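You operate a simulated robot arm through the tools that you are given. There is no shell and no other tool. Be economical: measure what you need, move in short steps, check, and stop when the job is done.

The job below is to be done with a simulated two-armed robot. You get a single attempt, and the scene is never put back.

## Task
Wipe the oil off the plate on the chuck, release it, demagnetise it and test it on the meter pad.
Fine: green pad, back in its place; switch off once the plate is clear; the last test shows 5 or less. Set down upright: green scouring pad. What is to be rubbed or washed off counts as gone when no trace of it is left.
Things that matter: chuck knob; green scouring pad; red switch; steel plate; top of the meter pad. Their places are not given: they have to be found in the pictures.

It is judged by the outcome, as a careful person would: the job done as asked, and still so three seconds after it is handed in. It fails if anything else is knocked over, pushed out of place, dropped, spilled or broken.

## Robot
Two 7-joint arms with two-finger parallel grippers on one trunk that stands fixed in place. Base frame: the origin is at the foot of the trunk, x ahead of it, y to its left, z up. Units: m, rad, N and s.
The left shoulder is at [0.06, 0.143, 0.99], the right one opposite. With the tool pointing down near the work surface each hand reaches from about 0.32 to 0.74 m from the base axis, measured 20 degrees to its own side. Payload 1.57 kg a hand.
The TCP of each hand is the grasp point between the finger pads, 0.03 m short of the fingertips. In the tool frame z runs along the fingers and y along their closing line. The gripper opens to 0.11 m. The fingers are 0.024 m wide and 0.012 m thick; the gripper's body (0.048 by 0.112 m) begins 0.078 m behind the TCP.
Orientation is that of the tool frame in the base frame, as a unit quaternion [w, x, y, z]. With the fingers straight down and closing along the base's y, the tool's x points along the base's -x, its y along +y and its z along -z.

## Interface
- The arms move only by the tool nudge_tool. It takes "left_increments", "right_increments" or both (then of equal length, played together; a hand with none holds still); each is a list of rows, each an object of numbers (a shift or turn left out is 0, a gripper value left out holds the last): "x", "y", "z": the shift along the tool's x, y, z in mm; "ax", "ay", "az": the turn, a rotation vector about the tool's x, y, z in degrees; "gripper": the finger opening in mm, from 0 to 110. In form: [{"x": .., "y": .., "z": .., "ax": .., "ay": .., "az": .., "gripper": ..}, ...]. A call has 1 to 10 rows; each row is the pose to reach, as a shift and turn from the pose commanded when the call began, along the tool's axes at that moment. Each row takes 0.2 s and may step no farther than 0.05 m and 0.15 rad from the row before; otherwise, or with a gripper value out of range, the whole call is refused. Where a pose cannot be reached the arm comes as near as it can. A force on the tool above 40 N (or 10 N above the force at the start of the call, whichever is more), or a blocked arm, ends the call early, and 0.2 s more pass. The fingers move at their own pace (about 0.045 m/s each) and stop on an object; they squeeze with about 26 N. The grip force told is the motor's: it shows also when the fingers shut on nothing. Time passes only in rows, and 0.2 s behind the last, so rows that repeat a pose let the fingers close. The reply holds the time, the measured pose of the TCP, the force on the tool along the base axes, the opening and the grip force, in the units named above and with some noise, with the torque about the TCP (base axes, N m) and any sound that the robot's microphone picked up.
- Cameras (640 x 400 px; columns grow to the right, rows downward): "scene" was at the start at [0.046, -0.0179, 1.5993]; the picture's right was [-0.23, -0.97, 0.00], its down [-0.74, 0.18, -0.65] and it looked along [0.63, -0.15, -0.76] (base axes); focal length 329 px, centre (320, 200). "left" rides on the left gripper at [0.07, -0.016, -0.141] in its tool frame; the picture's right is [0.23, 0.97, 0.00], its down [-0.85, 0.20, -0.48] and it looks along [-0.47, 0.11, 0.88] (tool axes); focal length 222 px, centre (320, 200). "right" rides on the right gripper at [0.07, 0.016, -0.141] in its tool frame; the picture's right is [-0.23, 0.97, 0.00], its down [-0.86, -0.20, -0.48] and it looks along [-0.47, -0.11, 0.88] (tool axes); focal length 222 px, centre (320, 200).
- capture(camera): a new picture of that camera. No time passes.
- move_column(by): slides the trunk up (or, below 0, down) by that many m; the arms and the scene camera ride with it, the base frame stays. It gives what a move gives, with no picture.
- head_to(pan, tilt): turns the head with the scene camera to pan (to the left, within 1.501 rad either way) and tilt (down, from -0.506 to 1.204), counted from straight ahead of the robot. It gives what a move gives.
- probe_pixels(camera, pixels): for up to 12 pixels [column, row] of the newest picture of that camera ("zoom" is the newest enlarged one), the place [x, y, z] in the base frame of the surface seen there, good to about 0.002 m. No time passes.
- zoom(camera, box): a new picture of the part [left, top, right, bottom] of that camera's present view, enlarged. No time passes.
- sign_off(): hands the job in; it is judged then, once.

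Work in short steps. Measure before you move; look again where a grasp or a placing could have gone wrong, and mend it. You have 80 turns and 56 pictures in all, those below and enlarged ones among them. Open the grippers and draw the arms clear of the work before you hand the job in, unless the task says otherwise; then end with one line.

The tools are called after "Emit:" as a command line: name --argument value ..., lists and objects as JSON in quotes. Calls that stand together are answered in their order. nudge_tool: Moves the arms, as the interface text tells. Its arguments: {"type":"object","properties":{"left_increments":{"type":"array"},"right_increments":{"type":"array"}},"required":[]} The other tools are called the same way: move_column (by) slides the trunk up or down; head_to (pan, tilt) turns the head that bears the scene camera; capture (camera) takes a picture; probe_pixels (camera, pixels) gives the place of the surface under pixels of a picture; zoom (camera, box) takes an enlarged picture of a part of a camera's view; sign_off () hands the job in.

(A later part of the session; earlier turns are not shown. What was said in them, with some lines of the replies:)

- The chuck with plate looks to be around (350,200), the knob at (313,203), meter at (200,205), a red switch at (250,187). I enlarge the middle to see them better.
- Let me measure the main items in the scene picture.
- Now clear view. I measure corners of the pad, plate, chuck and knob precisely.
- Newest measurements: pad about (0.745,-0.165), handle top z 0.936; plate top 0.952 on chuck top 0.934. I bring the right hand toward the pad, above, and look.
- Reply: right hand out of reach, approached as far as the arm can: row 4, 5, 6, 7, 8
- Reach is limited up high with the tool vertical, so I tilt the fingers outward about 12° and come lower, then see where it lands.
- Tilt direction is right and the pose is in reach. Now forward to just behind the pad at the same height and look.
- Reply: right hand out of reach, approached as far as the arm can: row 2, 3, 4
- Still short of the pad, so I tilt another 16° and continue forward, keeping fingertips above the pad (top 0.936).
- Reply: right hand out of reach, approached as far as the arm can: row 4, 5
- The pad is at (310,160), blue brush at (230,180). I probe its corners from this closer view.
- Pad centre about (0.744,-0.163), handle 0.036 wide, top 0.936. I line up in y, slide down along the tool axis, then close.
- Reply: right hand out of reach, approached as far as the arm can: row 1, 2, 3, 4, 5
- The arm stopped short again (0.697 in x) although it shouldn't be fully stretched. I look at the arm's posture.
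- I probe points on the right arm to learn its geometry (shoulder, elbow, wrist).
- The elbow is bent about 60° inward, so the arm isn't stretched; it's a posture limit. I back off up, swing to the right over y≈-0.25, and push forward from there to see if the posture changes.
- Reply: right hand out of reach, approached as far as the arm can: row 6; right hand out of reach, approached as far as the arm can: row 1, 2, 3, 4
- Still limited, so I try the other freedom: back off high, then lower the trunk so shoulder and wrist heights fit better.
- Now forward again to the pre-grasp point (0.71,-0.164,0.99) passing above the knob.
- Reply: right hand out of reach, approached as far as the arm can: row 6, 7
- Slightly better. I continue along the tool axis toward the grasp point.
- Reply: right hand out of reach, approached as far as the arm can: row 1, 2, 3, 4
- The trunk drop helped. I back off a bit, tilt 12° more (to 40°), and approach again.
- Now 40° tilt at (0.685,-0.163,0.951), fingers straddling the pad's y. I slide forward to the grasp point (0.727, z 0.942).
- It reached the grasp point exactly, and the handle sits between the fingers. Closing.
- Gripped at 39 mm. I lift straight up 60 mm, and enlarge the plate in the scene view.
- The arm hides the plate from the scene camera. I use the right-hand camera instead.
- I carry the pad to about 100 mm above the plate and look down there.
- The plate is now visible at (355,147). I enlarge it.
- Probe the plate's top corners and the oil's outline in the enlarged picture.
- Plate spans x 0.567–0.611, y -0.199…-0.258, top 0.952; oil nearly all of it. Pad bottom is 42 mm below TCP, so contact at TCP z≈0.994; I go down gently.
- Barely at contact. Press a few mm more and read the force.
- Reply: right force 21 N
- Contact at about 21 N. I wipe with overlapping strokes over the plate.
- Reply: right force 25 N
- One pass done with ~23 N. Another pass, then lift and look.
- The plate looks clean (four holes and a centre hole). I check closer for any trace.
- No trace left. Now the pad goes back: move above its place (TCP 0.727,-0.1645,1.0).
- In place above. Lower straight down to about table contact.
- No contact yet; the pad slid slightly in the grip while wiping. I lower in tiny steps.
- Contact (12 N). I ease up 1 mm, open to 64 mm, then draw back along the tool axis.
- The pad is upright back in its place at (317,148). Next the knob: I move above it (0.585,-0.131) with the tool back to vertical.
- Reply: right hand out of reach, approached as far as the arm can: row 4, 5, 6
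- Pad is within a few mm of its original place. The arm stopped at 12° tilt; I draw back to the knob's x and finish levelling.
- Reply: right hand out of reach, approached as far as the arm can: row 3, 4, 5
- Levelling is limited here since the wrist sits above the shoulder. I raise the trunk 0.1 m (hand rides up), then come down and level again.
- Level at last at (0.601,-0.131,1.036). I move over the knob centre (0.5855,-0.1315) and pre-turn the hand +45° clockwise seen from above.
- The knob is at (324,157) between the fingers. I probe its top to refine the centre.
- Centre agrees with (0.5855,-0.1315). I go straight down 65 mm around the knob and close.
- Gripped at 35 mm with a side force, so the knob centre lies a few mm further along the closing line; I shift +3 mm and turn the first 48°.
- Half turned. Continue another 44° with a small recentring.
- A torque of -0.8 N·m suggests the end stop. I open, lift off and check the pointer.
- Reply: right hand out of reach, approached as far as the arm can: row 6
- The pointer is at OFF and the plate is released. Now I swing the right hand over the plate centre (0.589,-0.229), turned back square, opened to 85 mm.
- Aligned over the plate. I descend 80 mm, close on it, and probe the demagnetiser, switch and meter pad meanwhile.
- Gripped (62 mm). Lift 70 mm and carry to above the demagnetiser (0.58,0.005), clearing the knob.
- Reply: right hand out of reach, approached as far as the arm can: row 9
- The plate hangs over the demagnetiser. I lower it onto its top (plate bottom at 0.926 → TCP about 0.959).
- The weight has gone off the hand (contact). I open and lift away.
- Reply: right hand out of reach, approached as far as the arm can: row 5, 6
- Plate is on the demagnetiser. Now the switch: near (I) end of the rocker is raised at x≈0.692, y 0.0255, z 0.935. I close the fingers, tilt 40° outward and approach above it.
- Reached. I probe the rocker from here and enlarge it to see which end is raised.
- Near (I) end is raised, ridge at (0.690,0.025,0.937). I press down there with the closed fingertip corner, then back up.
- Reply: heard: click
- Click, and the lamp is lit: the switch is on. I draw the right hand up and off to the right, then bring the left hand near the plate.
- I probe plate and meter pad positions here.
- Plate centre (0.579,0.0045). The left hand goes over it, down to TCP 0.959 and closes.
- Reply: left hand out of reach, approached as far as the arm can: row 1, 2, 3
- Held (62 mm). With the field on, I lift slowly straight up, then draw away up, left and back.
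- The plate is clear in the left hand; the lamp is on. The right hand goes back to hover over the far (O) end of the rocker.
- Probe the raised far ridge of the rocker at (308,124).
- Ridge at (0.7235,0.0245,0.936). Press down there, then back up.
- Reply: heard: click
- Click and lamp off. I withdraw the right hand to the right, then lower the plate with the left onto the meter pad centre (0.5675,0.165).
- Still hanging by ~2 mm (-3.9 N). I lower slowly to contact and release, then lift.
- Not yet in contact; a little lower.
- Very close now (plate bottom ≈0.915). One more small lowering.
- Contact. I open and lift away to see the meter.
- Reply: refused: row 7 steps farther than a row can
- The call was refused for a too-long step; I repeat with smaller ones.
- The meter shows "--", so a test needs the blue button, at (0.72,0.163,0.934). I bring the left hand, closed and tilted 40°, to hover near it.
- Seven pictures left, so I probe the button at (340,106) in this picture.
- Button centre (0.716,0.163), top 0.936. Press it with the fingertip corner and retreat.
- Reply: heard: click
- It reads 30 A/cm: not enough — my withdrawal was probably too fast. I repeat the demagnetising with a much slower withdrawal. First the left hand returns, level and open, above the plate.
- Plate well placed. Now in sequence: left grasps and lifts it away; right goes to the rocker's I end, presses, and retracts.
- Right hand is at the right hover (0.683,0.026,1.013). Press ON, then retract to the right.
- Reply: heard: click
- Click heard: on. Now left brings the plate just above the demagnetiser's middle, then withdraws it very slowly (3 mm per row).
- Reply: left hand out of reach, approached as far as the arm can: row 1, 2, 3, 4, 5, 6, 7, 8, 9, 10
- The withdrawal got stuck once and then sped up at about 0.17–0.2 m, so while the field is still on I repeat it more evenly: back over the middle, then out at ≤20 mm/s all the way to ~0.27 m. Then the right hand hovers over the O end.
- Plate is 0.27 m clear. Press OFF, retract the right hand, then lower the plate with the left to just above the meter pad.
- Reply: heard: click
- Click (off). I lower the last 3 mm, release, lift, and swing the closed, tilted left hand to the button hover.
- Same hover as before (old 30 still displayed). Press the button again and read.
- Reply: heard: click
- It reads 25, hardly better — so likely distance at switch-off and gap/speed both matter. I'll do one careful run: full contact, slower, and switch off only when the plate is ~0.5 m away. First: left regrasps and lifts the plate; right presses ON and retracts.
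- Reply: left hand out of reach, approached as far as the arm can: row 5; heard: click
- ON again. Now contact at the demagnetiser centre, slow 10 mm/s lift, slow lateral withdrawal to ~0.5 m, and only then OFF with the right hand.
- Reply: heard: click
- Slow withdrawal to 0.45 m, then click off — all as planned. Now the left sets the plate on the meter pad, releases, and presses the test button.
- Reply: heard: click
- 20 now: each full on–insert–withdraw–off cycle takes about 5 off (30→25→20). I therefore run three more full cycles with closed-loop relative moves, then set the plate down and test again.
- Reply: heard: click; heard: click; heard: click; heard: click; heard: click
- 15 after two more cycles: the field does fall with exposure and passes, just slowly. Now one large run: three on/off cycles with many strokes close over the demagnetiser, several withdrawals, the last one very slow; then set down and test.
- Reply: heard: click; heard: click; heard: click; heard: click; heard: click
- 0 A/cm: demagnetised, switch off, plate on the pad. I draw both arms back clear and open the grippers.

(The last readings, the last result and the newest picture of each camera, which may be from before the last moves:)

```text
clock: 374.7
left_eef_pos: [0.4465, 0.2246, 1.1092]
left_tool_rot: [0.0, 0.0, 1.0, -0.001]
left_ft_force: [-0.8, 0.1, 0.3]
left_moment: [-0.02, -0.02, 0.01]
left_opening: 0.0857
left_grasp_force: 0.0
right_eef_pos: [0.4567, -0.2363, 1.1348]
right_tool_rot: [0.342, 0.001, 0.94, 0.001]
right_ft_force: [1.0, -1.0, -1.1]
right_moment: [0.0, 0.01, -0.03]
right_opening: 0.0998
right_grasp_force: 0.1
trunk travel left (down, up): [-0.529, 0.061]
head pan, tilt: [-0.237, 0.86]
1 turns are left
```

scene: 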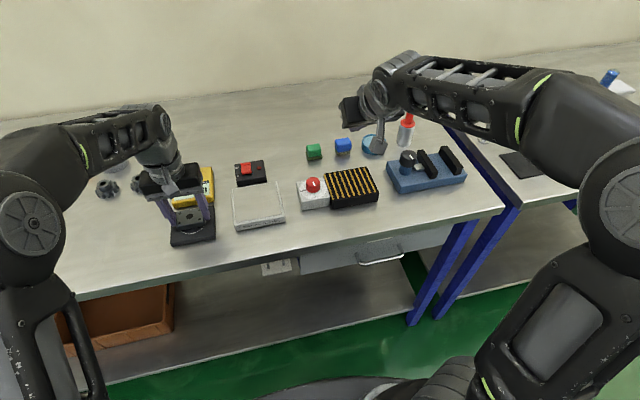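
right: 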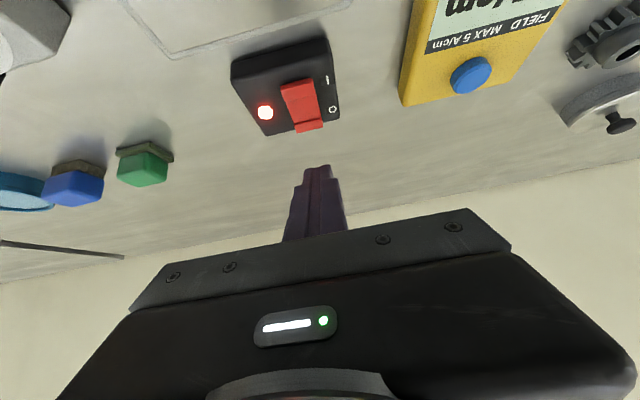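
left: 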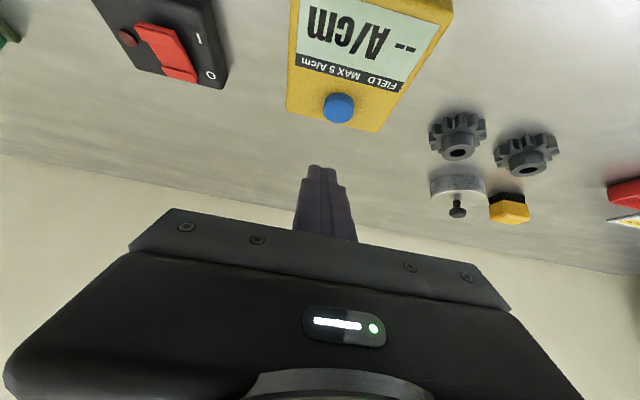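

Both arms are clear with the grippers open, and the last test showed 0 A/cm, so I hand the job in.

Emit:
sign_off

```text
The job is handed in.
```

The job is handed in: the plate is wiped clean, released and demagnetised (last test 0 A/cm), the switch is off, and the green pad is upright within a few mm of its original place.
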